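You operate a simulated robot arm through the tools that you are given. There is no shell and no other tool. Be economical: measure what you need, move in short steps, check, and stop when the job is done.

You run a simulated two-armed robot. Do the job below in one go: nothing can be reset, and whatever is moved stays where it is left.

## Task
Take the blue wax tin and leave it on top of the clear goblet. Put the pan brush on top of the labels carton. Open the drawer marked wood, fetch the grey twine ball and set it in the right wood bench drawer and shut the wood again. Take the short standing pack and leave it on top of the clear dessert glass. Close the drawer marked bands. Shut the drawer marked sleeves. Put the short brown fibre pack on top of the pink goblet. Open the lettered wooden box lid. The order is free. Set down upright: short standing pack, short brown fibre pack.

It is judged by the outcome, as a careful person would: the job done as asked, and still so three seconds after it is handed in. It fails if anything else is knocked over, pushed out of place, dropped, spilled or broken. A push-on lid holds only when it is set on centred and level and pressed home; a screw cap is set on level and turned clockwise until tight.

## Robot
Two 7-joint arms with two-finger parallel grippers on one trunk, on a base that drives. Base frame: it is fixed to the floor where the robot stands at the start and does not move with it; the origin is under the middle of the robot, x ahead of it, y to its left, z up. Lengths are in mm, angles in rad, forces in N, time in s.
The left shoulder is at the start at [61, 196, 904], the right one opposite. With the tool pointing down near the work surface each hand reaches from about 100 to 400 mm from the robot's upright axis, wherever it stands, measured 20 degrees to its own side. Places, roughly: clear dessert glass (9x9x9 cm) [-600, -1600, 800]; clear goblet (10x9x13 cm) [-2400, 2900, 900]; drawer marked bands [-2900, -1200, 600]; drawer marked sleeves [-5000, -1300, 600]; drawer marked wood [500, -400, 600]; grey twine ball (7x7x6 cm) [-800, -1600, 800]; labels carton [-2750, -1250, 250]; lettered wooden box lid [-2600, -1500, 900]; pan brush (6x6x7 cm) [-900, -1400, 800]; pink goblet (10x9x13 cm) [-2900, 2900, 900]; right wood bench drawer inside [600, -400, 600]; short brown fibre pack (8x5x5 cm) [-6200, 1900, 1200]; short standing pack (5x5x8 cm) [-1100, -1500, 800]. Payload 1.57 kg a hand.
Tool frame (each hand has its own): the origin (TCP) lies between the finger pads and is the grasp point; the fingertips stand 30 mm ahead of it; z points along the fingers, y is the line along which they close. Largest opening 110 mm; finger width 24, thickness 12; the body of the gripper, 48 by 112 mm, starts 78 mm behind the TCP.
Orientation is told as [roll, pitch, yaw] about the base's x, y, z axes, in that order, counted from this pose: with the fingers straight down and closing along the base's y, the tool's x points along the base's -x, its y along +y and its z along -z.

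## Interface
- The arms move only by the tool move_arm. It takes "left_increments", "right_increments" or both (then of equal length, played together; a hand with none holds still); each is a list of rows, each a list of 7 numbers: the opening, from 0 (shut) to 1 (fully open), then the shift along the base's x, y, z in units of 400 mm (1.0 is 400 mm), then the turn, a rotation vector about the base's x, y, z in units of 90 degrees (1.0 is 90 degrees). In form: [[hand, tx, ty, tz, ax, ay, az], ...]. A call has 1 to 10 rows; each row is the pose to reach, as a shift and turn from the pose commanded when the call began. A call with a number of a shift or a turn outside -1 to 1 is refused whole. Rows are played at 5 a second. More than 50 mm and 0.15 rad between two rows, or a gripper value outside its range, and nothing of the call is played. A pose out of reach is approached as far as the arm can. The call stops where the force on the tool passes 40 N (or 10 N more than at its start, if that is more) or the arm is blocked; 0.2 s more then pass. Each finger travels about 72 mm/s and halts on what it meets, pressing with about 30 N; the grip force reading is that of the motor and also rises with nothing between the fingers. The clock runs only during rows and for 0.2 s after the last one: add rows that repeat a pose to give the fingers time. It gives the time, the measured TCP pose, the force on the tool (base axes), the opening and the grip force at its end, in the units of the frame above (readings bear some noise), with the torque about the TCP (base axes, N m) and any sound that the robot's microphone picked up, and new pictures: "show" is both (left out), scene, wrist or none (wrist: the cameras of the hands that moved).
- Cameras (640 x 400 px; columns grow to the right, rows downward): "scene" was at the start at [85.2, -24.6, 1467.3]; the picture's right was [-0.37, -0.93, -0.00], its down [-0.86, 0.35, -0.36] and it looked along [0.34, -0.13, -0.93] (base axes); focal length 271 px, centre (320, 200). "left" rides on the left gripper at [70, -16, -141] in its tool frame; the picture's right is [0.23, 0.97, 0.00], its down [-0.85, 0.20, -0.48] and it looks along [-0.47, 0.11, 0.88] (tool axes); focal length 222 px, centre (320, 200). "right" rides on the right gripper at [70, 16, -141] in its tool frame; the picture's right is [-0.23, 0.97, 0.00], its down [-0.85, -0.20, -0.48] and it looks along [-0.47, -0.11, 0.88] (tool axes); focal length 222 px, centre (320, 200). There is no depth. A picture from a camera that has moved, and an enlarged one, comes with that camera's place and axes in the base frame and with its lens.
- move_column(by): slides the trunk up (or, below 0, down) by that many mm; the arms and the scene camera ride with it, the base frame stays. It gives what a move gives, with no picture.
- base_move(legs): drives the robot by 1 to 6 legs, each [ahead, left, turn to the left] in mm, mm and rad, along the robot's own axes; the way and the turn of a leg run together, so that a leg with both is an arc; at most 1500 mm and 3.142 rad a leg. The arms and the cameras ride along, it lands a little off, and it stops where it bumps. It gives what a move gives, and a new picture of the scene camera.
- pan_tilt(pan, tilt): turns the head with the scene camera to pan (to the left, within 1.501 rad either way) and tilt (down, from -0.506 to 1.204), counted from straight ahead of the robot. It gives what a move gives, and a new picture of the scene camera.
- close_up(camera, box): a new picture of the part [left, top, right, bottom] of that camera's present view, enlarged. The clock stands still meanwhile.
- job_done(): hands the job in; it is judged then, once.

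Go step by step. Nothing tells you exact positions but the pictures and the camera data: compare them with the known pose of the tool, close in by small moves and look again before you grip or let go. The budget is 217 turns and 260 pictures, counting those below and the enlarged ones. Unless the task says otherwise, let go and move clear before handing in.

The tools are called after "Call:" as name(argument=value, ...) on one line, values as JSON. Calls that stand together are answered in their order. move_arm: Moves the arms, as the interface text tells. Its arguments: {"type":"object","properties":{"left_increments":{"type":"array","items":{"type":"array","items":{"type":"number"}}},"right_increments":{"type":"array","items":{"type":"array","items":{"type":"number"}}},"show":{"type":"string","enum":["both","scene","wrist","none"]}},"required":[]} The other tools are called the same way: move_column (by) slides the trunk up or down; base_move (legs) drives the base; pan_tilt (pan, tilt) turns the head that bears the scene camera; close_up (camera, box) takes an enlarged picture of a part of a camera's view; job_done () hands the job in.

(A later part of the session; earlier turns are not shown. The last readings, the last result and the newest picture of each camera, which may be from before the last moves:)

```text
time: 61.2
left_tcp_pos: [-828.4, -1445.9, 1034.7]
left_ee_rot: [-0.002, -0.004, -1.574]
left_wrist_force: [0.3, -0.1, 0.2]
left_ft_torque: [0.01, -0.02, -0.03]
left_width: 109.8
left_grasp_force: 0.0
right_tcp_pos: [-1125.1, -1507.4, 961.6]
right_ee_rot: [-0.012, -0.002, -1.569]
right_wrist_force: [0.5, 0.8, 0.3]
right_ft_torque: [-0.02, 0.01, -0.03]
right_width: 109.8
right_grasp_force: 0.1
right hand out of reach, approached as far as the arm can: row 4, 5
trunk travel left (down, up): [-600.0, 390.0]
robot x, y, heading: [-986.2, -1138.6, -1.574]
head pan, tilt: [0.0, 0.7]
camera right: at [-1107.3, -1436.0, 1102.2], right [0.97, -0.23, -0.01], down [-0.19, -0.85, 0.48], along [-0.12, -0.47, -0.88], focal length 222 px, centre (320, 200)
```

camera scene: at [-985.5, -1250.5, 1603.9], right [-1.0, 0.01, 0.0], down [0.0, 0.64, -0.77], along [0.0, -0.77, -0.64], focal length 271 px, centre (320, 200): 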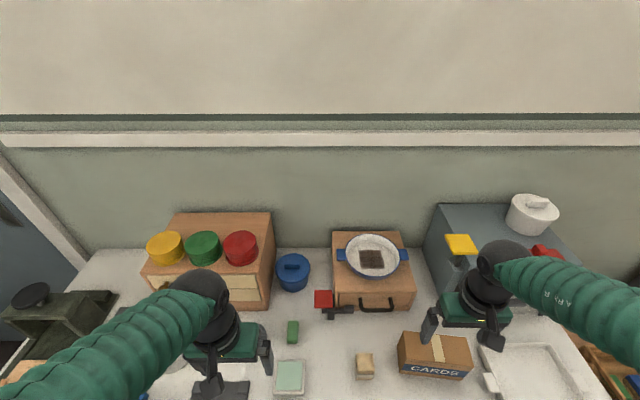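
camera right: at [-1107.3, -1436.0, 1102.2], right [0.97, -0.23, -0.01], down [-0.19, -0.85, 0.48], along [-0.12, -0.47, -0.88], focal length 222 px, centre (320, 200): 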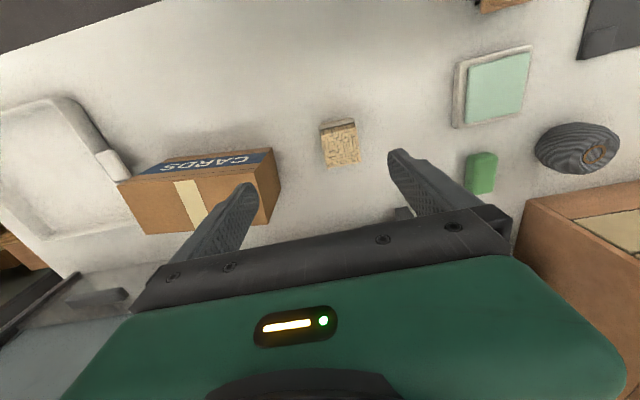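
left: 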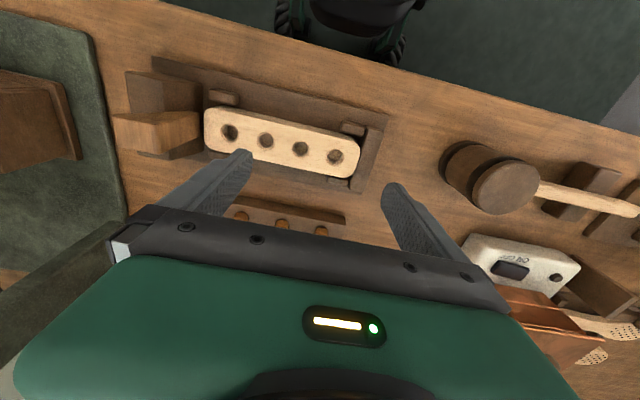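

The wrist view puts the pack top at about [-1104, -1514]. I'll descend above it with the hand and look again.

Call:
move_arm(right_increments=[[1, 0.025, 0, -0.08, 0, 0, 0], [1, 0.05, -0.01, -0.16, 0, 0, 0], [1, 0.0525, -0.0175, -0.2275, 0, 0, 0], [1, 0.0525, -0.0175, -0.2275, 0, 0, 0]], show="wrist")

```text
time: 62.2
left_tcp_pos: [-828.9, -1446.3, 1034.6]
left_ee_rot: [-0.003, -0.005, -1.575]
left_wrist_force: [-0.1, 0.0, 0.2]
left_ft_torque: [0.0, 0.02, 0.03]
left_width: 110.0
left_grasp_force: 0.1
right_tcp_pos: [-1129.5, -1474.0, 930.2]
right_ee_rot: [-0.014, -0.002, -1.57]
right_wrist_force: [0.6, 0.1, 0.0]
right_ft_torque: [-0.01, -0.01, 0.0]
right_width: 110.1
right_grasp_force: 0.3
right hand out of reach, approached as far as the arm can: row 1, 2, 3, 4
trunk travel left (down, up): [-600.0, 390.0]
robot x, y, heading: [-983.1, -1138.1, -1.572]
head pan, tilt: [0.0, 0.7]
camera right: at [-1110.9, -1404.7, 1069.9], right [0.97, -0.23, -0.01], down [-0.19, -0.85, 0.48], along [-0.12, -0.47, -0.88], focal length 222 px, centre (320, 200)
```

right: 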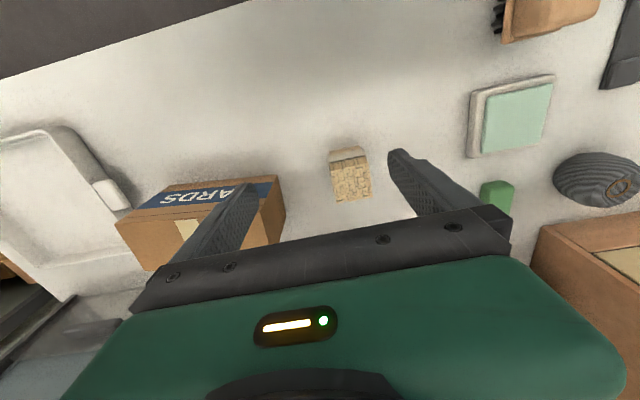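

Lower positions shorten the reach, so the trunk needs adjusting. I first check how the trunk front sits relative to the table edge.

Call:
pan_tilt(pan=0, tilt=1.2)

```text
time: 63.1
left_tcp_pos: [-828.5, -1446.6, 1034.8]
left_ee_rot: [-0.002, -0.005, -1.574]
left_wrist_force: [-0.4, 0.3, 0.3]
left_ft_torque: [0.01, -0.01, -0.02]
left_width: 110.1
left_grasp_force: 0.0
right_tcp_pos: [-1127.6, -1476.2, 930.1]
right_ee_rot: [-0.014, -0.001, -1.571]
right_wrist_force: [0.6, 1.0, -1.5]
right_ft_torque: [-0.01, 0.0, 0.01]
right_width: 110.0
right_grasp_force: 0.0
trunk travel left (down, up): [-600.0, 390.0]
robot x, y, heading: [-982.3, -1143.3, -1.576]
head pan, tilt: [0.0, 1.201]
camera scene: at [-984.3, -1228.9, 1567.3], right [-1.0, 0.01, 0.0], down [0.0, 0.93, -0.36], along [0.0, -0.36, -0.93], focal length 271 px, centre (320, 200)
```

scene: 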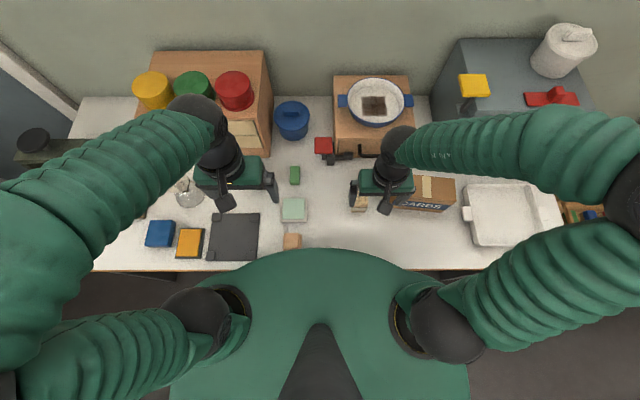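

The trunk front overhangs the table edge, so I'll back off a little and turn left 0.6 rad; this brings the right shoulder closer to the table. Then I re-aim the right hand over the pack.

Call:
base_move(legs=[[-40, 0, 0], [0, 0, 0.6]])

Call:
move_arm(right_increments=[[1, -0.08, -0.02, 0, 0, 0, -0.08], [1, -0.16, -0.04, 0, 0, 0, -0.16], [1, -0.24, -0.06, 0, 0, 0, -0.24], [1, -0.32, -0.08, 0, 0, 0, -0.32], [1, -0.4, -0.1, 0, 0, 0, -0.382], [1, -0.46, -0.1, 0, 0, 0, -0.382]], show="wrist")

```text
time: 65.7
left_tcp_pos: [-682.3, -1265.8, 1035.0]
left_ee_rot: [-0.002, -0.005, -0.971]
left_wrist_force: [-0.1, 0.5, 0.1]
left_ft_torque: [0.01, 0.01, 0.0]
left_width: 110.1
left_grasp_force: 0.0
right_tcp_pos: [-914.1, -1457.9, 928.3]
right_ee_rot: [-0.013, -0.002, -0.968]
right_wrist_force: [-0.4, 0.3, 0.5]
right_ft_torque: [0.04, -0.01, 0.02]
right_width: 110.0
right_grasp_force: 0.0
trunk travel left (down, up): [-600.0, 390.0]
robot x, y, heading: [-983.1, -1100.5, -0.974]
head pan, tilt: [0.0, 1.201]
camera scene: at [-934.7, -1174.4, 1567.3], right [-0.83, -0.56, 0.0], down [-0.52, 0.77, -0.36], along [0.2, -0.3, -0.93], focal length 271 px, centre (320, 200)
```

scene: 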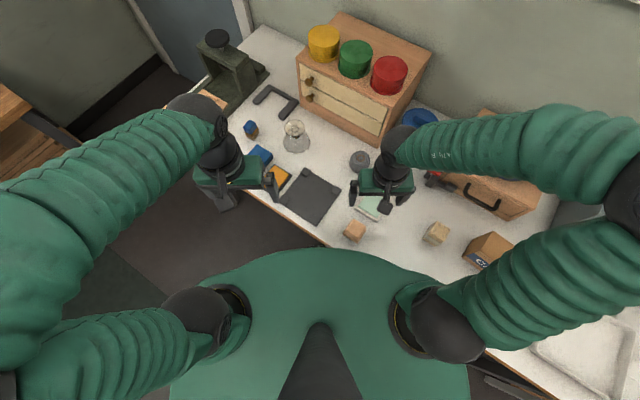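

```text
time: 67.1
left_tcp_pos: [-683.7, -1262.8, 1035.5]
left_ee_rot: [-0.002, -0.007, -0.973]
left_wrist_force: [-0.7, 0.0, 0.5]
left_ft_torque: [-0.03, -0.02, 0.0]
left_width: 110.0
left_grasp_force: 0.0
right_tcp_pos: [-1097.4, -1494.8, 931.1]
right_ee_rot: [-0.013, -0.001, -1.57]
right_wrist_force: [-1.0, 1.0, -0.1]
right_ft_torque: [-0.03, -0.01, -0.02]
right_width: 110.3
right_grasp_force: 0.0
trunk travel left (down, up): [-600.0, 390.0]
robot x, y, heading: [-984.6, -1096.9, -0.971]
head pan, tilt: [0.0, 1.201]
camera right: at [-1080.8, -1425.6, 1070.6], right [0.97, -0.23, -0.01], down [-0.19, -0.86, 0.48], along [-0.12, -0.47, -0.88], focal length 222 px, centre (320, 200)
```

right: 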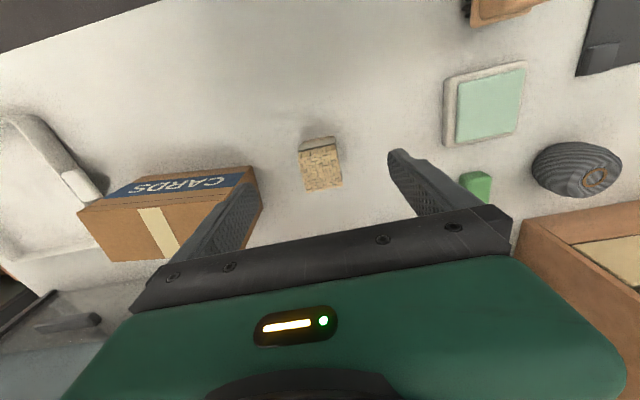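

The pack top is at about [-1102, -1518, 821], well within reach now. I align, descend to z 790 and grip.

Call:
move_arm(right_increments=[[0.75, -0.012, -0.058, -0.03, 0.005, 0.005, 0], [0.75, -0.012, -0.058, -0.13, 0.008, 0.008, 0], [0.75, -0.012, -0.058, -0.24, 0.008, 0.008, 0], [0.75, -0.012, -0.058, -0.35, 0.008, 0.008, 0], [0.75, -0.012, -0.058, -0.35, 0.008, 0.008, 0]], show="wrist")

```text
time: 68.3
left_tcp_pos: [-682.1, -1265.5, 1035.7]
left_ee_rot: [-0.002, -0.005, -0.973]
left_wrist_force: [0.6, -0.1, 0.9]
left_ft_torque: [0.02, 0.0, 0.0]
left_width: 109.8
left_grasp_force: 0.2
right_tcp_pos: [-1101.1, -1507.5, 870.1]
right_ee_rot: [-0.025, 0.011, -1.57]
right_wrist_force: [-0.4, -0.7, -0.5]
right_ft_torque: [0.0, 0.0, 0.02]
right_width: 82.5
right_grasp_force: 0.1
right hand out of reach, approached as far as the arm can: row 3, 4, 5
trunk travel left (down, up): [-600.0, 390.0]
robot x, y, heading: [-985.3, -1099.1, -0.97]
head pan, tilt: [0.0, 1.201]
camera right: at [-1082.5, -1439.0, 1011.4], right [0.97, -0.23, -0.03], down [-0.19, -0.86, 0.47], along [-0.13, -0.46, -0.88], focal length 222 px, centre (320, 200)
```

right: 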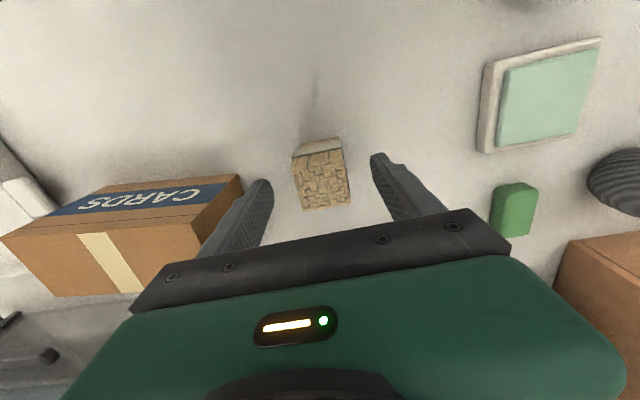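

Reach runs out downward, so I correct position and tilt, then lower the trunk 80 mm onto the pack.

Call:
move_arm(right_increments=[[0.75, 0, -0.026, 0, -0.007, -0.016, 0], [0.75, 0, -0.026, 0, -0.007, -0.016, 0]], show="none")

Call:
move_column(by=-40)

Call:
move_arm(right_increments=[[0.75, 0, 0, -0.03, 0, 0, 0]], show="wrist")

```text
time: 68.9
left_tcp_pos: [-681.8, -1263.5, 1034.8]
left_ee_rot: [-0.001, -0.004, -0.971]
left_wrist_force: [-0.8, -0.1, 0.6]
left_ft_torque: [0.0, 0.02, 0.0]
left_width: 109.8
left_grasp_force: 0.1
right_tcp_pos: [-1101.2, -1516.3, 872.5]
right_ee_rot: [-0.002, 0.001, -1.569]
right_wrist_force: [-0.3, 0.8, 0.2]
right_ft_torque: [0.02, -0.01, 0.02]
right_width: 82.8
right_grasp_force: 0.1
right hand out of reach, approached as far as the arm can: row 1, 2
trunk travel left (down, up): [-600.0, 390.0]
robot x, y, heading: [-986.9, -1096.9, -0.976]
head pan, tilt: [0.0, 1.201]
```

```text
time: 69.7
left_tcp_pos: [-682.6, -1265.3, 995.7]
left_ee_rot: [-0.002, -0.005, -0.974]
left_wrist_force: [0.3, 0.1, 0.7]
left_ft_torque: [-0.01, -0.03, 0.03]
left_width: 110.1
left_grasp_force: 0.1
right_tcp_pos: [-1101.9, -1515.9, 833.0]
right_ee_rot: [-0.001, 0.0, -1.568]
right_wrist_force: [-0.7, 0.3, 0.0]
right_ft_torque: [0.02, 0.03, 0.0]
right_width: 82.6
right_grasp_force: 0.0
trunk travel left (down, up): [-560.0, 430.0]
robot x, y, heading: [-980.6, -1097.6, -0.972]
head pan, tilt: [0.0, 1.201]
```

```text
time: 70.1
left_tcp_pos: [-682.4, -1264.3, 995.9]
left_ee_rot: [-0.003, -0.006, -0.972]
left_wrist_force: [0.5, -0.1, 0.5]
left_ft_torque: [-0.01, -0.03, -0.01]
left_width: 110.1
left_grasp_force: 0.2
right_tcp_pos: [-1103.7, -1512.1, 830.9]
right_ee_rot: [0.0, -0.002, -1.57]
right_wrist_force: [-1.1, 0.7, -0.2]
right_ft_torque: [0.01, -0.04, -0.01]
right_width: 82.6
right_grasp_force: 0.1
right hand out of reach, approached as far as the arm can: row 1
trunk travel left (down, up): [-560.0, 430.0]
robot x, y, heading: [-981.6, -1099.4, -0.97]
head pan, tilt: [0.0, 1.201]
camera right: at [-1087.3, -1441.1, 971.5], right [0.97, -0.23, 0.0], down [-0.2, -0.85, 0.48], along [-0.11, -0.47, -0.88], focal length 222 px, centre (320, 200)
```

right: 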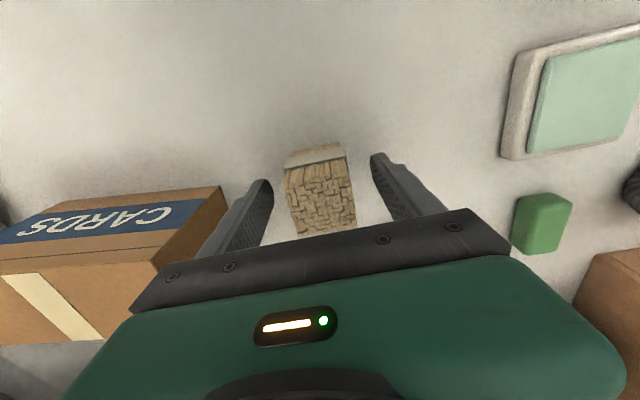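

Pack is centred between the fingers. I lower the trunk 42 mm more, and grip.

Call:
move_column(by=-42)

Call:
move_arm(right_increments=[[0.5, 0, 0, 0, 0, 0, 0], [0.3, 0, 0, 0, 0, 0, 0], [0.3, 0, 0, 0, 0, 0, 0], [0.3, 0, 0, 0, 0, 0, 0]], show="wrist")

```text
time: 70.7
left_tcp_pos: [-680.6, -1260.2, 971.6]
left_ee_rot: [-0.005, -0.008, -0.972]
left_wrist_force: [0.2, 0.2, -0.5]
left_ft_torque: [0.07, 0.03, -0.03]
left_width: 109.9
left_grasp_force: 0.1
right_tcp_pos: [-1100.9, -1507.1, 810.0]
right_ee_rot: [-0.007, -0.004, -1.568]
right_wrist_force: [-0.5, 10.1, 21.7]
right_ft_torque: [0.56, -0.93, 0.3]
right_width: 81.8
right_grasp_force: 0.1
trunk travel left (down, up): [-536.0, 454.0]
robot x, y, heading: [-987.0, -1096.4, -0.976]
head pan, tilt: [0.0, 1.201]
stopped: the force on the tool passed its limit at 138 N (the readings are from after the stop); the commanded pose is now the measured one
```

```text
time: 71.7
left_tcp_pos: [-680.4, -1262.7, 970.3]
left_ee_rot: [-0.004, -0.006, -0.975]
left_wrist_force: [-0.7, -0.8, 0.6]
left_ft_torque: [0.0, -0.02, -0.01]
left_width: 110.2
left_grasp_force: 0.0
right_tcp_pos: [-1102.4, -1511.7, 810.2]
right_ee_rot: [-0.006, -0.006, -1.567]
right_wrist_force: [8.8, 0.2, 16.4]
right_ft_torque: [0.11, -0.76, -0.09]
right_width: 44.5
right_grasp_force: 29.9
trunk travel left (down, up): [-536.0, 454.0]
robot x, y, heading: [-984.4, -1099.8, -0.974]
head pan, tilt: [0.0, 1.201]
camera right: at [-1084.3, -1440.8, 950.4], right [0.97, -0.22, 0.0], down [-0.19, -0.85, 0.49], along [-0.11, -0.47, -0.87], focal length 222 px, centre (320, 200)
```

right: 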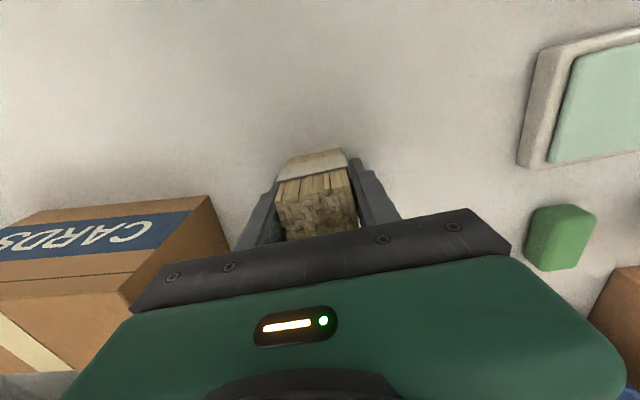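

The fingertips touched the table at about z 780; the pack is gripped (44.5 mm). I lift with the trunk and check.

Call:
move_column(by=150)

Call:
close_up(camera="scene", box=[220, 80, 540, 280])

Call:
close_up(camera="right", box=[220, 100, 460, 250])

```text
time: 73.4
left_tcp_pos: [-681.3, -1265.1, 1121.3]
left_ee_rot: [0.0, -0.007, -0.975]
left_wrist_force: [-0.1, 0.8, 0.3]
left_ft_torque: [0.0, 0.0, 0.03]
left_width: 110.0
left_grasp_force: 0.1
right_tcp_pos: [-1103.4, -1513.2, 959.3]
right_ee_rot: [-0.006, -0.005, -1.568]
right_wrist_force: [0.1, -0.1, -0.2]
right_ft_torque: [0.0, -0.04, 0.02]
right_width: 44.4
right_grasp_force: 30.0
trunk travel left (down, up): [-686.0, 304.0]
robot x, y, heading: [-983.0, -1103.0, -0.973]
head pan, tilt: [0.0, 1.201]
```

```text
2.00 times, centred on (380, 180) of scene
camera zoom: at [-935.4, -1174.6, 1653.4], right [-0.83, -0.56, 0.0], down [-0.52, 0.77, -0.36], along [0.2, -0.3, -0.93], focal length 541 px, centre (200, 240)
```

zoom: 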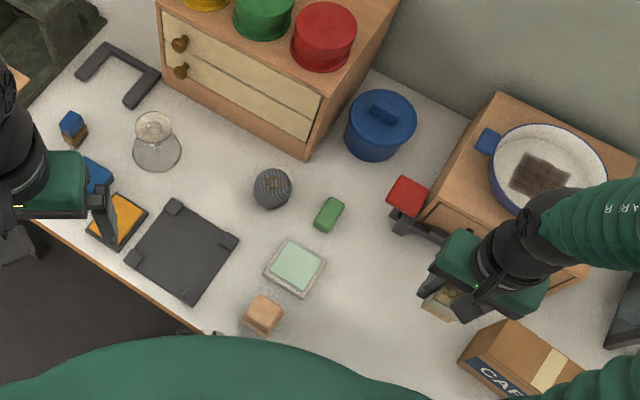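

```text
2.67 times, centred on (340, 175) of right
camera zoom: at [-1086.8, -1442.5, 1099.1], right [0.97, -0.22, 0.0], down [-0.2, -0.85, 0.48], along [-0.11, -0.47, -0.88], focal length 592 px, centre (267, 267)
```

zoom: 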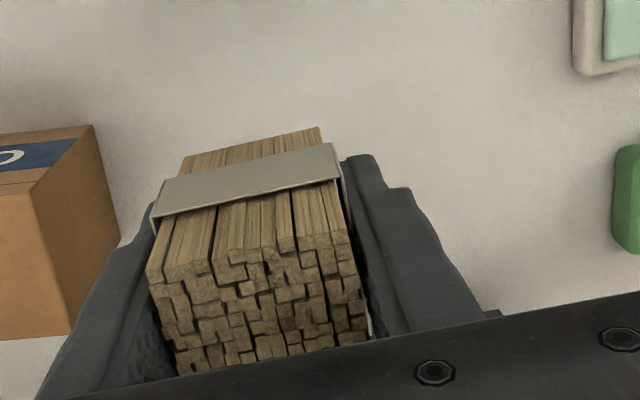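

The pack (a banded bundle of sticks) is held upright, its bottom level with the fingertips. The glass stands foot-up at about [-585, -1558], top near z 870. I drive sideways to it.

Call:
base_move(legs=[[292, 428, 0]])

Call:
close_up(camera="right", box=[160, 50, 480, 250])

```text
time: 76.4
left_tcp_pos: [-172.6, -1261.0, 1122.2]
left_ee_rot: [0.004, -0.005, -0.969]
left_wrist_force: [0.0, 0.1, 0.5]
left_ft_torque: [0.01, -0.06, -0.01]
left_width: 110.1
left_grasp_force: 0.0
right_tcp_pos: [-591.7, -1509.4, 958.0]
right_ee_rot: [-0.001, -0.002, -1.567]
right_wrist_force: [-0.6, 0.1, -1.1]
right_ft_torque: [-0.02, -0.01, 0.0]
right_width: 44.7
right_grasp_force: 30.5
trunk travel left (down, up): [-686.0, 304.0]
robot x, y, heading: [-469.6, -1091.7, -0.973]
head pan, tilt: [0.0, 1.201]
camera scene: at [-427.0, -1172.5, 1653.5], right [-0.83, -0.56, 0.0], down [-0.52, 0.77, -0.36], along [0.21, -0.3, -0.93], focal length 271 px, centre (320, 200)
```

scene: 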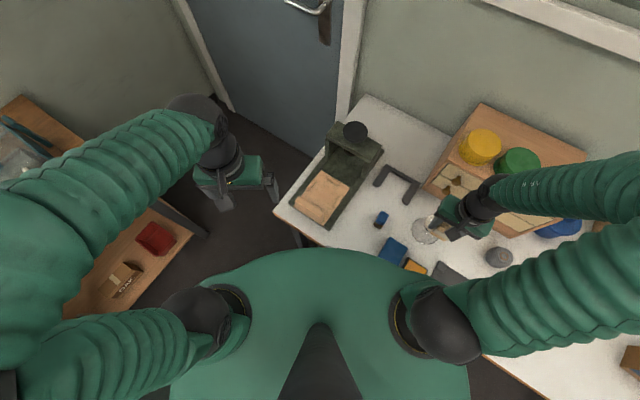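

```text
2.00 times, centred on (320, 150) of right
camera zoom: at [-575.1, -1439.8, 1098.3], right [0.97, -0.22, 0.0], down [-0.19, -0.86, 0.48], along [-0.11, -0.47, -0.88], focal length 444 px, centre (320, 300)
```

zoom: 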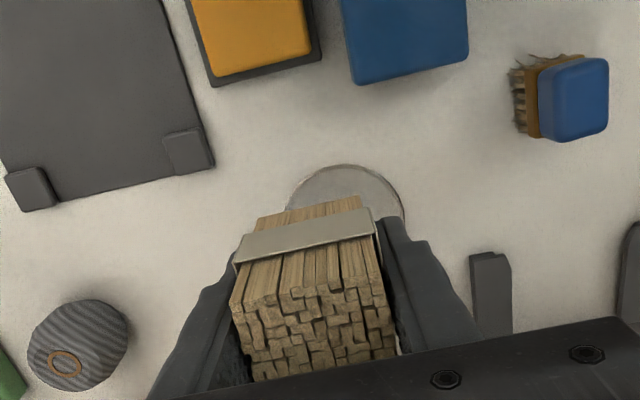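

The glass axis is at about [-583, -1556]. I move the pack over it, still well above, and look from the scene camera.

Call:
move_arm(right_increments=[[0.3, 0.012, -0.06, 0, 0, 0, 0], [0.3, 0.022, -0.117, 0, 0, 0, 0], [0.3, 0.022, -0.117, -0.04, 0, 0, 0], [0.3, 0.022, -0.117, -0.06, 0, 0, 0]], show="none")

Call:
close_up(camera="scene", box=[360, 160, 520, 260])

Call:
close_up(camera="right", box=[160, 50, 480, 250])

```text
time: 77.4
left_tcp_pos: [-166.7, -1258.7, 1121.6]
left_ee_rot: [-0.001, -0.007, -0.97]
left_wrist_force: [-0.6, -0.7, 0.0]
left_ft_torque: [-0.01, -0.04, 0.03]
left_width: 110.0
left_grasp_force: 0.0
right_tcp_pos: [-579.3, -1536.6, 973.8]
right_ee_rot: [-0.005, -0.004, -1.568]
right_wrist_force: [0.1, -0.5, -0.8]
right_ft_torque: [-0.01, -0.01, 0.03]
right_width: 44.7
right_grasp_force: 30.0
right hand out of reach, approached as far as the arm can: row 1, 2, 3, 4
trunk travel left (down, up): [-686.0, 304.0]
robot x, y, heading: [-472.1, -1092.7, -0.973]
head pan, tilt: [0.0, 1.201]
```

```text
4.00 times, centred on (440, 210) of scene
camera zoom: at [-420.8, -1169.5, 1653.5], right [-0.83, -0.56, 0.0], down [-0.53, 0.77, -0.36], along [0.2, -0.3, -0.93], focal length 1082 px, centre (-160, 160)
```

zoom: 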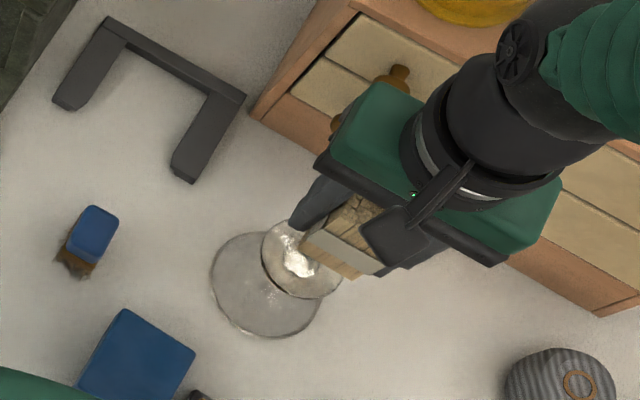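

```text
2.00 times, centred on (320, 150) of right
camera zoom: at [-563.2, -1466.3, 1113.7], right [0.97, -0.22, 0.0], down [-0.19, -0.85, 0.48], along [-0.11, -0.47, -0.88], focal length 444 px, centre (320, 300)
```

zoom: 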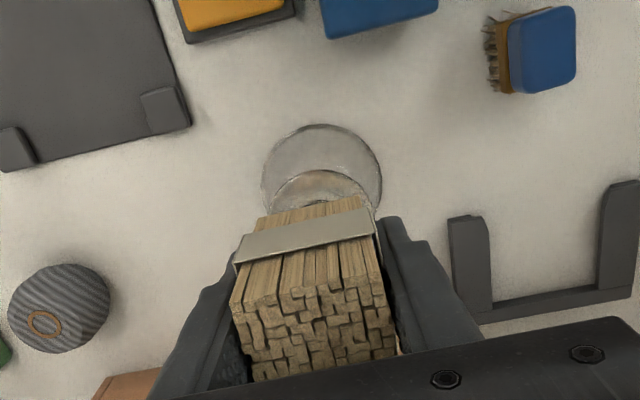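

The glass stands mouth-down with a 61 mm foot on top, centre about [-588, -1557]. The trunk is too high for this reach; I raise the hand relative to the trunk, move over the glass, then lower the trunk.

Call:
move_arm(right_increments=[[0.3, 0, 0, 0.08, 0, 0, 0], [0.3, -0.01, -0.02, 0.16, 0, 0, 0], [0.3, -0.022, -0.051, 0.18, 0.002, -0.003, -0.002], [0.3, -0.022, -0.051, 0.18, 0.002, -0.003, -0.002]], show="none")

Call:
move_column(by=-110)

Call:
close_up(camera="scene", box=[360, 150, 520, 250])

Call:
close_up(camera="right", box=[160, 50, 480, 250])

```text
time: 78.4
left_tcp_pos: [-168.4, -1259.7, 1121.8]
left_ee_rot: [-0.002, -0.007, -0.97]
left_wrist_force: [0.7, 0.0, -0.1]
left_ft_torque: [0.01, 0.01, -0.01]
left_width: 110.1
left_grasp_force: 0.0
right_tcp_pos: [-588.8, -1557.0, 1046.1]
right_ee_rot: [0.0, 0.0, -1.569]
right_wrist_force: [0.1, 0.3, -1.3]
right_ft_torque: [0.0, 0.0, -0.01]
right_width: 44.5
right_grasp_force: 30.5
trunk travel left (down, up): [-686.0, 304.0]
robot x, y, heading: [-471.0, -1094.2, -0.966]
head pan, tilt: [0.0, 1.201]
```

```text
time: 79.8
left_tcp_pos: [-167.7, -1258.2, 1011.4]
left_ee_rot: [-0.002, -0.004, -0.972]
left_wrist_force: [-0.5, 0.5, 0.7]
left_ft_torque: [0.03, 0.0, -0.03]
left_width: 109.7
left_grasp_force: 0.1
right_tcp_pos: [-587.6, -1558.2, 936.6]
right_ee_rot: [0.001, -0.001, -1.569]
right_wrist_force: [0.2, -1.2, -0.7]
right_ft_torque: [-0.01, 0.03, -0.01]
right_width: 44.5
right_grasp_force: 30.0
trunk travel left (down, up): [-576.0, 414.0]
robot x, y, heading: [-468.7, -1093.6, -0.967]
head pan, tilt: [0.0, 1.201]
```

```text
4.00 times, centred on (440, 200) of scene
camera zoom: at [-421.3, -1169.4, 1543.5], right [-0.83, -0.56, 0.0], down [-0.53, 0.77, -0.36], along [0.2, -0.3, -0.93], focal length 1082 px, centre (-160, 200)
```

zoom: 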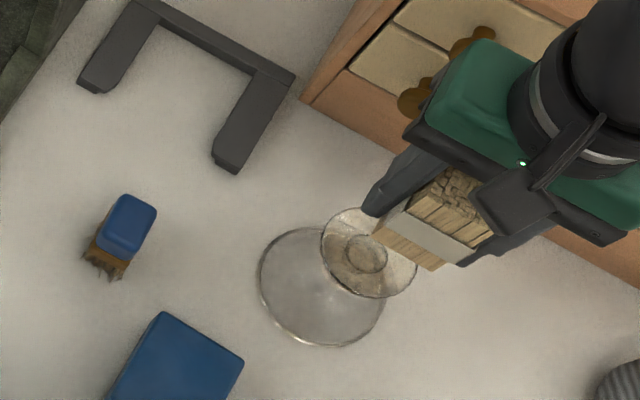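

```text
2.00 times, centred on (320, 150) of right
camera zoom: at [-573.1, -1487.3, 1077.3], right [0.97, -0.23, 0.0], down [-0.2, -0.86, 0.48], along [-0.11, -0.47, -0.88], focal length 444 px, centre (320, 300)
```

zoom: 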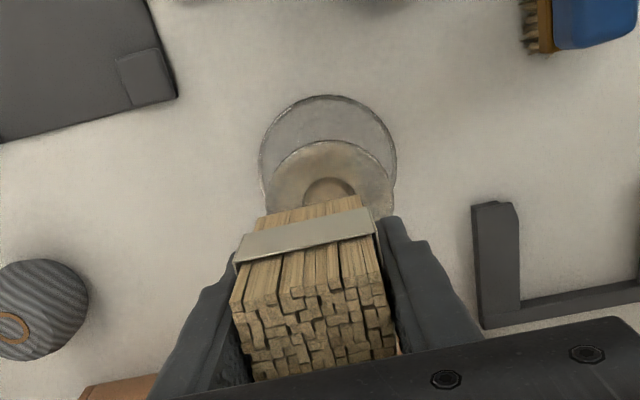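

Aligned over the foot within a couple of mm. I lower the trunk 25 mm more, then feel downwards with the arm in fine steps.

Call:
move_column(by=-25)

Call:
move_arm(right_increments=[[0.3, -0.004, 0, -0.004, 0, 0, 0], [0.3, -0.004, 0, -0.009, 0, 0, 0], [0.3, -0.004, 0, -0.014, 0, 0, 0], [0.3, -0.004, 0, -0.019, 0, 0, 0], [0.3, -0.004, 0, -0.024, 0, 0, 0], [0.3, -0.004, 0, -0.029, 0, 0, 0]], show="wrist")

Call:
close_up(camera="scene", box=[360, 150, 520, 250])

```text
time: 80.5
left_tcp_pos: [-167.0, -1260.0, 986.8]
left_ee_rot: [-0.002, -0.005, -0.97]
left_wrist_force: [-0.1, 0.7, 0.6]
left_ft_torque: [-0.03, -0.01, -0.04]
left_width: 110.0
left_grasp_force: 0.0
right_tcp_pos: [-588.0, -1557.6, 911.3]
right_ee_rot: [0.0, 0.001, -1.569]
right_wrist_force: [0.3, 0.6, -0.8]
right_ft_torque: [0.01, 0.03, -0.01]
right_width: 44.5
right_grasp_force: 30.0
trunk travel left (down, up): [-551.0, 439.0]
robot x, y, heading: [-467.6, -1090.9, -0.969]
head pan, tilt: [0.0, 1.201]
```

```text
time: 81.9
left_tcp_pos: [-167.7, -1259.2, 986.4]
left_ee_rot: [-0.001, -0.005, -0.972]
left_wrist_force: [-0.8, -0.7, -0.4]
left_ft_torque: [-0.02, 0.02, 0.03]
left_width: 110.2
left_grasp_force: 0.1
right_tcp_pos: [-590.5, -1557.2, 899.0]
right_ee_rot: [0.001, 0.0, -1.569]
right_wrist_force: [0.0, 0.0, -0.8]
right_ft_torque: [-0.02, -0.02, -0.03]
right_width: 44.4
right_grasp_force: 29.6
trunk travel left (down, up): [-551.0, 439.0]
robot x, y, heading: [-466.7, -1096.4, -0.966]
head pan, tilt: [0.0, 1.201]
camera right: at [-574.5, -1487.3, 1040.5], right [0.97, -0.23, 0.0], down [-0.2, -0.86, 0.48], along [-0.11, -0.47, -0.88], focal length 222 px, centre (320, 200)
```

right: 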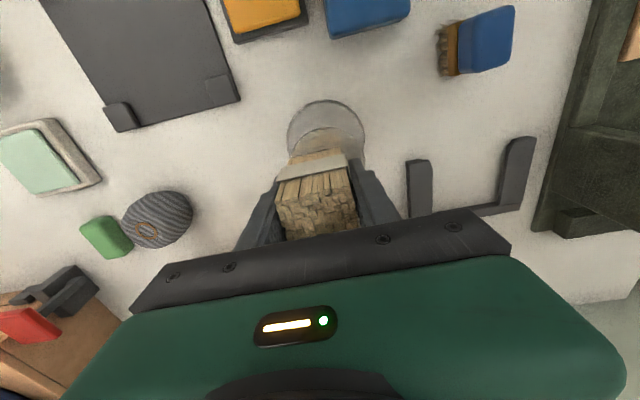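

```text
4.00 times, centred on (440, 200) of scene
camera zoom: at [-421.2, -1169.6, 1518.5], right [-0.83, -0.56, 0.0], down [-0.53, 0.77, -0.36], along [0.2, -0.3, -0.93], focal length 1082 px, centre (-160, 200)
```

zoom: 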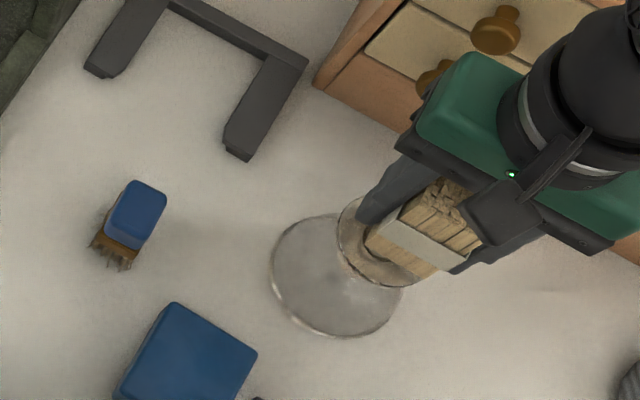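

No contact yet (bottom near z 868). I continue feeling down in 2 mm steps.

Call:
move_arm(right_increments=[[0.3, 0, 0, -0.005, 0, 0, 0], [0.3, 0, 0, -0.01, 0, 0, 0], [0.3, 0, 0, -0.015, 0, 0, 0], [0.3, 0, 0, -0.02, 0, 0, 0], [0.3, 0, 0, -0.025, 0, 0, 0]], show="none")

Call:
close_up(camera="scene", box=[380, 160, 500, 235])

```text
time: 83.1
left_tcp_pos: [-166.7, -1255.7, 987.2]
left_ee_rot: [-0.006, -0.006, -0.97]
left_wrist_force: [0.1, 0.1, 0.7]
left_ft_torque: [0.0, 0.02, 0.0]
left_width: 109.9
left_grasp_force: 0.1
right_tcp_pos: [-590.7, -1557.3, 893.1]
right_ee_rot: [-0.003, -0.013, -1.567]
right_wrist_force: [-1.3, 4.6, 27.4]
right_ft_torque: [0.51, -0.28, 0.11]
right_width: 44.7
right_grasp_force: 29.5
trunk travel left (down, up): [-551.0, 439.0]
robot x, y, heading: [-474.3, -1093.9, -0.971]
head pan, tilt: [0.0, 1.201]
stopped in row 5 (right hand): the force on the tool passed its limit at 44 N (the readings are from after the stop); the commanded pose is now the measured one
```

```text
5.33 times, centred on (440, 198) of scene
camera zoom: at [-420.0, -1163.3, 1519.1], right [-0.83, -0.56, 0.0], down [-0.53, 0.77, -0.36], along [0.2, -0.3, -0.93], focal length 1443 px, centre (-320, 213)
```

zoom: 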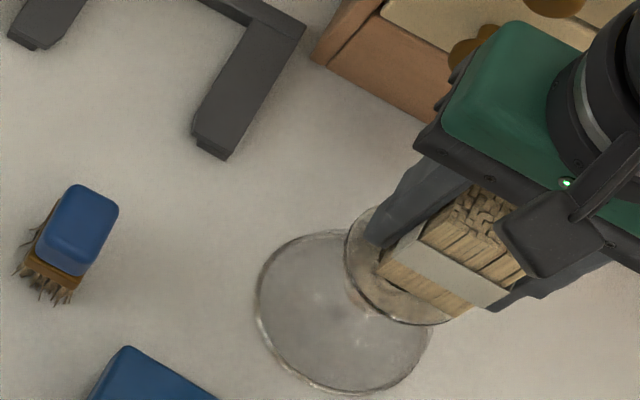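

Contact at z about 862. My comparison suggests the foot centre is nearer [-582, -1553], so I lift slightly, shift by (+8, +6) and recheck.

Call:
move_arm(right_increments=[[0.3, 0, 0, 0.02, 0, 0, 0], [0.3, 0.01, 0.01, 0.025, 0.005, 0, 0], [0.3, 0.02, 0.015, 0.025, 0.008, -0.002, -0.002], [0.3, 0.02, 0.015, 0.025, 0.008, -0.002, -0.002]], show="none")

Call:
close_up(camera="scene", box=[400, 160, 496, 220])

Call:
close_up(camera="right", box=[224, 90, 416, 210])

```text
time: 84.1
left_tcp_pos: [-168.0, -1259.0, 985.5]
left_ee_rot: [-0.002, -0.005, -0.971]
left_wrist_force: [-0.7, -0.3, 0.4]
left_ft_torque: [0.01, -0.02, 0.0]
left_width: 109.8
left_grasp_force: 0.1
right_tcp_pos: [-581.8, -1554.1, 900.1]
right_ee_rot: [0.002, 0.006, -1.571]
right_wrist_force: [-0.5, 0.2, -0.1]
right_ft_torque: [0.02, 0.02, 0.0]
right_width: 44.3
right_grasp_force: 30.3
trunk travel left (down, up): [-551.0, 439.0]
robot x, y, heading: [-470.4, -1098.5, -0.967]
head pan, tilt: [0.0, 1.201]
```

```text
6.67 times, centred on (448, 190) of scene
camera zoom: at [-421.1, -1169.5, 1518.5], right [-0.83, -0.56, 0.0], down [-0.53, 0.77, -0.36], along [0.2, -0.3, -0.93], focal length 1804 px, centre (-533, 267)
```

zoom: 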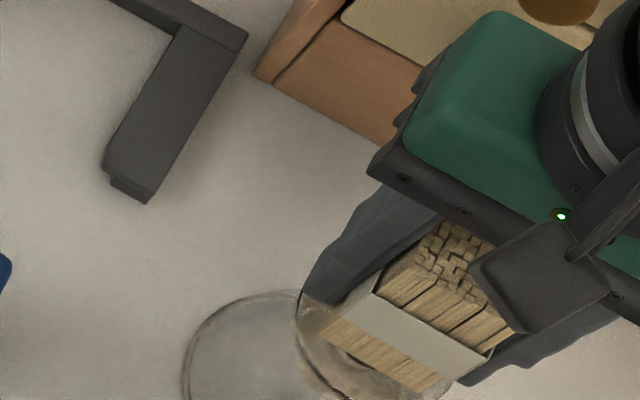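

```text
3.33 times, centred on (320, 150) of right
camera zoom: at [-566.7, -1484.9, 1041.8], right [0.97, -0.23, 0.0], down [-0.2, -0.86, 0.47], along [-0.11, -0.46, -0.88], focal length 740 px, centre (320, 367)
```

zoom: 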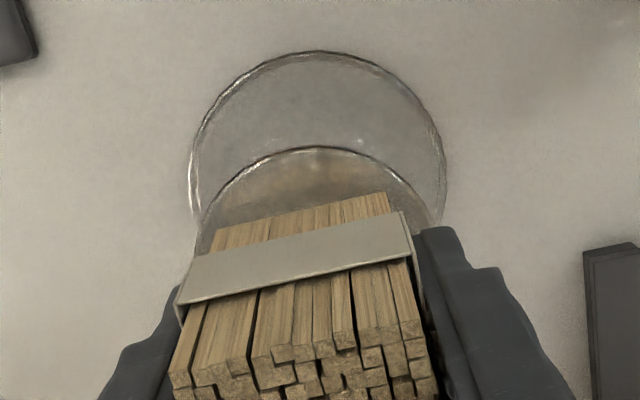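

The pack base centre is about (4, 4) mm short of the foot centre. I shift by that and lower in fine steps.

Call:
move_arm(right_increments=[[0.3, 0.01, 0.01, 0, 0.002, 0.002, 0], [0.3, 0.01, 0.01, -0.005, 0.002, 0.003, 0], [0.3, 0.01, 0.01, -0.009, 0.002, 0.003, 0], [0.3, 0.01, 0.01, -0.0125, 0.002, 0.003, 0], [0.3, 0.01, 0.01, -0.016, 0.002, 0.003, 0]], show="none")

Call:
close_up(camera="right", box=[224, 90, 416, 210])

```text
time: 85.3
left_tcp_pos: [-167.4, -1260.1, 986.3]
left_ee_rot: [-0.001, -0.004, -0.971]
left_wrist_force: [0.7, -0.8, 0.4]
left_ft_torque: [-0.01, 0.0, -0.01]
left_width: 110.1
left_grasp_force: 0.0
right_tcp_pos: [-578.9, -1550.4, 894.6]
right_ee_rot: [-0.002, 0.009, -1.571]
right_wrist_force: [-0.6, -0.5, -1.6]
right_ft_torque: [-0.05, -0.01, 0.0]
right_width: 44.3
right_grasp_force: 30.2
trunk travel left (down, up): [-551.0, 439.0]
robot x, y, heading: [-467.7, -1093.8, -0.969]
head pan, tilt: [0.0, 1.201]
```

```text
3.33 times, centred on (320, 150) of right
camera zoom: at [-561.9, -1481.7, 1035.9], right [0.97, -0.23, 0.0], down [-0.2, -0.86, 0.47], along [-0.11, -0.46, -0.88], focal length 740 px, centre (320, 367)
```

zoom: 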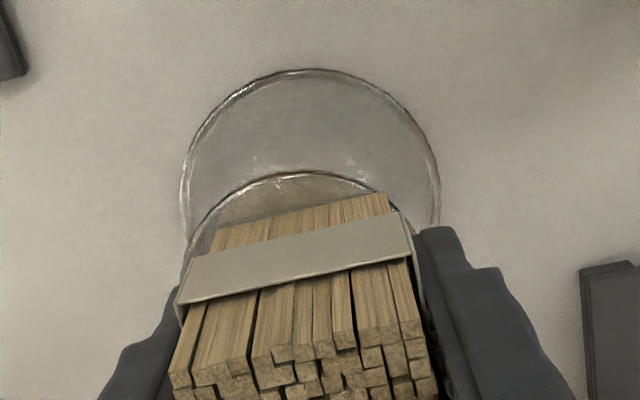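

Nearly centred. I nudge back 1.5 mm in x and lower until contact.

Call:
move_arm(right_increments=[[0.3, -0.004, -0.002, -0.003, -0.004, 0, 0], [0.3, -0.004, -0.002, -0.006, -0.006, -0.001, 0], [0.3, -0.004, -0.002, -0.009, -0.006, -0.001, 0], [0.3, -0.004, -0.002, -0.012, -0.006, -0.001, 0]], show="none")

```text
time: 86.4
left_tcp_pos: [-168.5, -1255.6, 987.7]
left_ee_rot: [-0.005, -0.007, -0.972]
left_wrist_force: [0.1, -0.2, -0.1]
left_ft_torque: [-0.02, -0.01, -0.02]
left_width: 109.9
left_grasp_force: 0.1
right_tcp_pos: [-579.1, -1549.9, 894.8]
right_ee_rot: [-0.003, -0.012, -1.574]
right_wrist_force: [-0.2, 3.8, 27.4]
right_ft_torque: [0.56, -0.29, 0.03]
right_width: 44.6
right_grasp_force: 30.2
trunk travel left (down, up): [-551.0, 439.0]
robot x, y, heading: [-469.1, -1093.0, -0.967]
head pan, tilt: [0.0, 1.201]
stopped in row 4 (right hand): the force on the tool passed its limit at 42 N (the readings are from after the stop); the commanded pose is now the measured one
```

Contact. I relieve the pressure by ~1.5 mm and open the fingers slowly.

Call:
move_arm(right_increments=[[0.3, 0, 0, 0.004, 0, 0, 0], [0.42, 0, 0, 0.004, 0, 0, 0], [0.48, 0, 0, 0.004, 0, 0, 0], [0.55, 0, 0, 0.004, 0, 0, 0], [0.6, 0, 0, 0.004, 0, 0, 0]], show="wrist")

Call:
close_up(camera="scene", box=[380, 150, 508, 230])

```text
time: 87.6
left_tcp_pos: [-166.3, -1257.3, 987.0]
left_ee_rot: [-0.004, -0.004, -0.969]
left_wrist_force: [0.2, 0.5, -0.3]
left_ft_torque: [-0.01, 0.02, 0.04]
left_width: 110.1
left_grasp_force: 0.0
right_tcp_pos: [-578.3, -1551.8, 894.1]
right_ee_rot: [-0.003, -0.012, -1.571]
right_wrist_force: [2.8, 0.6, 10.2]
right_ft_torque: [0.13, 0.3, -0.06]
right_width: 63.3
right_grasp_force: 0.0
trunk travel left (down, up): [-551.0, 439.0]
robot x, y, heading: [-469.4, -1097.2, -0.974]
head pan, tilt: [0.0, 1.201]
camera right: at [-561.9, -1480.8, 1034.0], right [0.97, -0.23, 0.0], down [-0.2, -0.85, 0.49], along [-0.11, -0.47, -0.87], focal length 222 px, centre (320, 200)
```

right: 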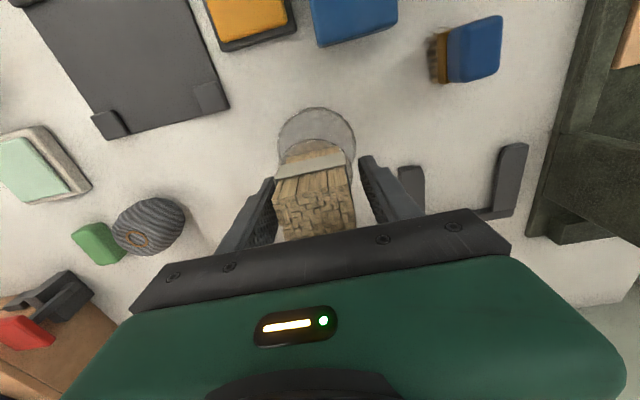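

```text
5.00 times, centred on (444, 190) of scene
camera zoom: at [-418.3, -1167.4, 1518.5], right [-0.83, -0.56, 0.0], down [-0.53, 0.77, -0.36], along [0.2, -0.3, -0.93], focal length 1353 px, centre (-300, 250)
```

zoom: 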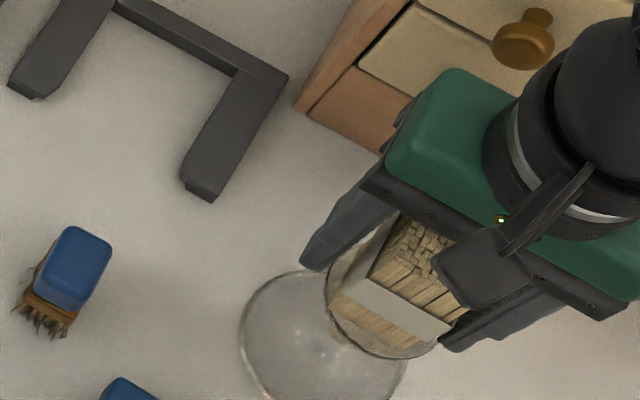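

The pack stands on the foot. I open further while lifting straight up.

Call:
move_arm(right_increments=[[0.6, 0, 0, 0.01, 0, 0, 0], [0.7, 0, 0, 0.03, 0, 0, 0], [0.75, 0, 0, 0.06, 0, 0, 0], [0.75, 0, 0, 0.12, 0, 0, 0], [0.75, 0, 0, 0.2, 0, 0, 0], [0.75, 0, 0, 0.3, 0, 0, 0]], show="wrist")

Call:
close_up(camera="scene", box=[380, 150, 508, 230])

```text
time: 89.0
left_tcp_pos: [-167.5, -1257.4, 986.2]
left_ee_rot: [-0.002, -0.005, -0.97]
left_wrist_force: [-0.2, 0.1, -0.6]
left_ft_torque: [0.0, 0.04, 0.04]
left_width: 110.0
left_grasp_force: 0.1
right_tcp_pos: [-579.2, -1550.8, 1013.9]
right_ee_rot: [-0.004, -0.007, -1.572]
right_wrist_force: [0.3, 0.3, 1.0]
right_ft_torque: [-0.02, 0.0, 0.0]
right_width: 82.3
right_grasp_force: 0.1
trunk travel left (down, up): [-551.0, 439.0]
robot x, y, heading: [-472.8, -1095.6, -0.971]
head pan, tilt: [0.0, 1.201]
camera right: at [-563.6, -1479.8, 1154.6], right [0.97, -0.23, 0.0], down [-0.2, -0.85, 0.49], along [-0.11, -0.47, -0.87], focal length 222 px, centre (320, 200)
```

right: 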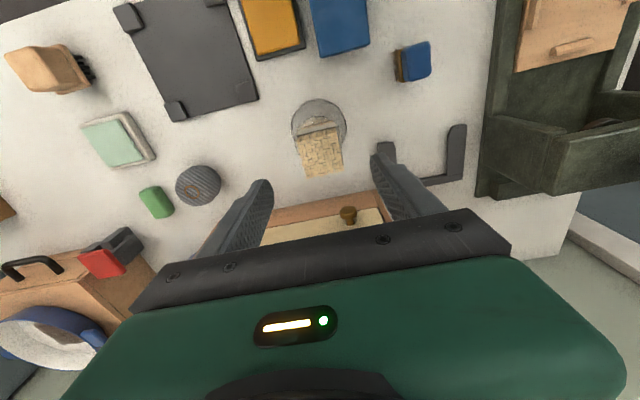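

```text
5.00 times, centred on (444, 190) of scene
camera zoom: at [-420.8, -1168.2, 1518.5], right [-0.83, -0.56, 0.0], down [-0.53, 0.77, -0.36], along [0.2, -0.3, -0.93], focal length 1353 px, centre (-300, 250)
```

zoom: 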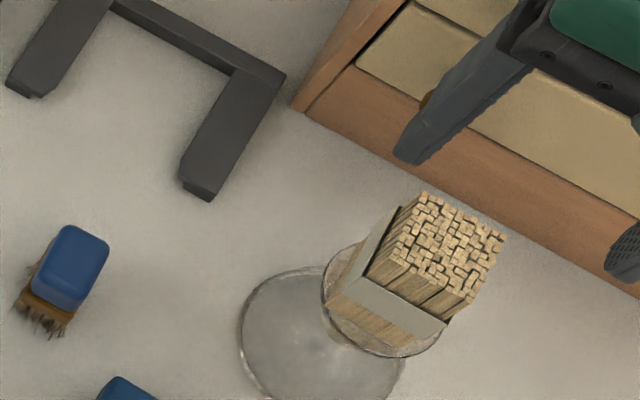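

The pack stands well on the dessert glass. Next the twine ball at about [-809, -1590]: I shift the base along and bring the right hand above it.

Call:
base_move(legs=[[-121, -196, 0]])

Call:
move_arm(right_increments=[[1, 0, -0.04, -0.05, 0, 0, 0], [1, 0, -0.08, -0.1, 0.005, 0, 0], [1, 0, -0.08, -0.1, 0.005, 0, 0]], show="wrist")

```text
time: 90.7
left_tcp_pos: [-392.6, -1266.4, 985.7]
left_ee_rot: [-0.009, -0.003, -0.971]
left_wrist_force: [-0.1, 0.8, -0.1]
left_ft_torque: [-0.01, -0.06, -0.01]
left_width: 110.0
left_grasp_force: 0.1
right_tcp_pos: [-805.2, -1557.5, 1015.6]
right_ee_rot: [-0.007, -0.013, -1.575]
right_wrist_force: [-0.9, 0.7, 0.0]
right_ft_torque: [0.01, -0.03, 0.02]
right_width: 82.5
right_grasp_force: 0.0
trunk travel left (down, up): [-551.0, 439.0]
robot x, y, heading: [-698.9, -1106.4, -0.973]
head pan, tilt: [0.0, 1.201]
camera scene: at [-642.4, -1173.9, 1518.5], right [-0.83, -0.56, 0.01], down [-0.53, 0.77, -0.36], along [0.2, -0.3, -0.93], focal length 271 px, centre (320, 200)
```

scene: 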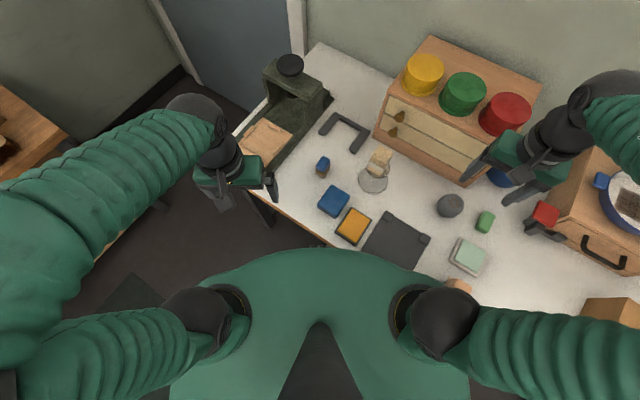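

```text
time: 91.5
left_tcp_pos: [-397.1, -1268.3, 985.5]
left_ee_rot: [-0.003, -0.003, -0.971]
left_wrist_force: [0.8, 0.9, -0.4]
left_ft_torque: [-0.02, 0.0, -0.04]
left_width: 109.7
left_grasp_force: 0.0
right_tcp_pos: [-809.2, -1590.6, 974.9]
right_ee_rot: [-0.003, -0.002, -1.578]
right_wrist_force: [0.6, 0.2, 0.1]
right_ft_torque: [0.01, -0.01, 0.0]
right_width: 110.2
right_grasp_force: 0.0
trunk travel left (down, up): [-551.0, 439.0]
robot x, y, heading: [-702.6, -1104.0, -0.973]
head pan, tilt: [0.0, 1.201]
camera right: at [-793.2, -1521.2, 1115.5], right [0.97, -0.23, 0.0], down [-0.2, -0.85, 0.48], along [-0.11, -0.47, -0.88], focal length 222 px, centre (320, 200)
```

right: 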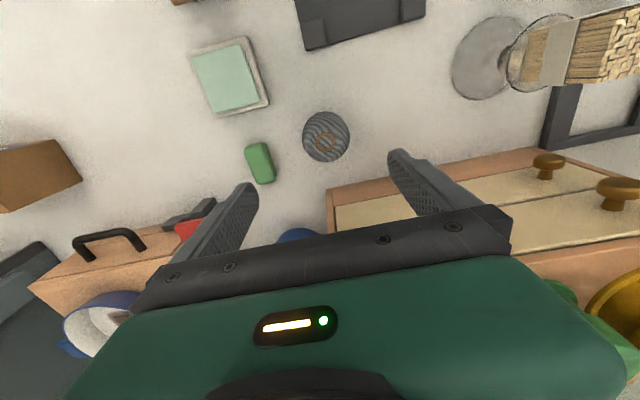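

The ball is at about [-801, -1591]. I lower the trunk 60 mm and then descend with the hand.

Call:
move_column(by=-60)

Call:
move_arm(right_increments=[[0.9, 0.02, 0, -0.06, 0, 0, 0], [0.9, 0.02, 0, -0.12, 0, 0, 0], [0.9, 0.02, 0, -0.18, 0, 0, 0], [0.9, 0.02, 0, -0.235, 0, 0, 0], [0.9, 0.02, 0, -0.235, 0, 0, 0]], show="wrist")

```text
time: 92.5
left_tcp_pos: [-397.7, -1270.1, 925.5]
left_ee_rot: [-0.002, -0.004, -0.974]
left_wrist_force: [0.4, -0.5, -1.0]
left_ft_torque: [0.01, -0.02, -0.01]
left_width: 109.9
left_grasp_force: 0.1
right_tcp_pos: [-812.5, -1593.9, 913.7]
right_ee_rot: [-0.002, -0.001, -1.575]
right_wrist_force: [0.8, 0.1, -0.2]
right_ft_torque: [-0.03, 0.0, 0.0]
right_width: 109.9
right_grasp_force: 0.1
trunk travel left (down, up): [-491.0, 499.0]
robot x, y, heading: [-697.9, -1107.1, -0.968]
head pan, tilt: [0.0, 1.201]
```

```text
time: 93.7
left_tcp_pos: [-398.0, -1270.6, 926.4]
left_ee_rot: [-0.002, -0.005, -0.973]
left_wrist_force: [-0.6, 0.4, 0.0]
left_ft_torque: [0.0, 0.02, -0.02]
left_width: 109.8
left_grasp_force: 0.2
right_tcp_pos: [-804.5, -1593.6, 818.7]
right_ee_rot: [-0.002, 0.0, -1.574]
right_wrist_force: [-0.3, 0.4, 0.3]
right_ft_torque: [0.0, -0.03, -0.02]
right_width: 99.0
right_grasp_force: 0.1
trunk travel left (down, up): [-491.0, 499.0]
robot x, y, heading: [-698.6, -1107.4, -0.974]
head pan, tilt: [0.0, 1.201]
camera right: at [-787.9, -1523.0, 959.9], right [0.97, -0.23, 0.0], down [-0.2, -0.85, 0.48], along [-0.11, -0.47, -0.88], focal length 222 px, centre (320, 200)
```

right: 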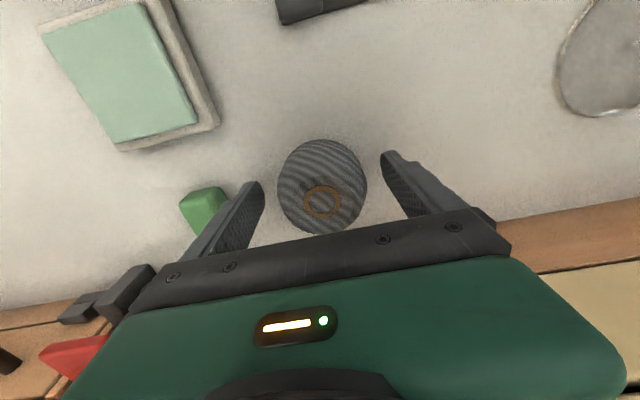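

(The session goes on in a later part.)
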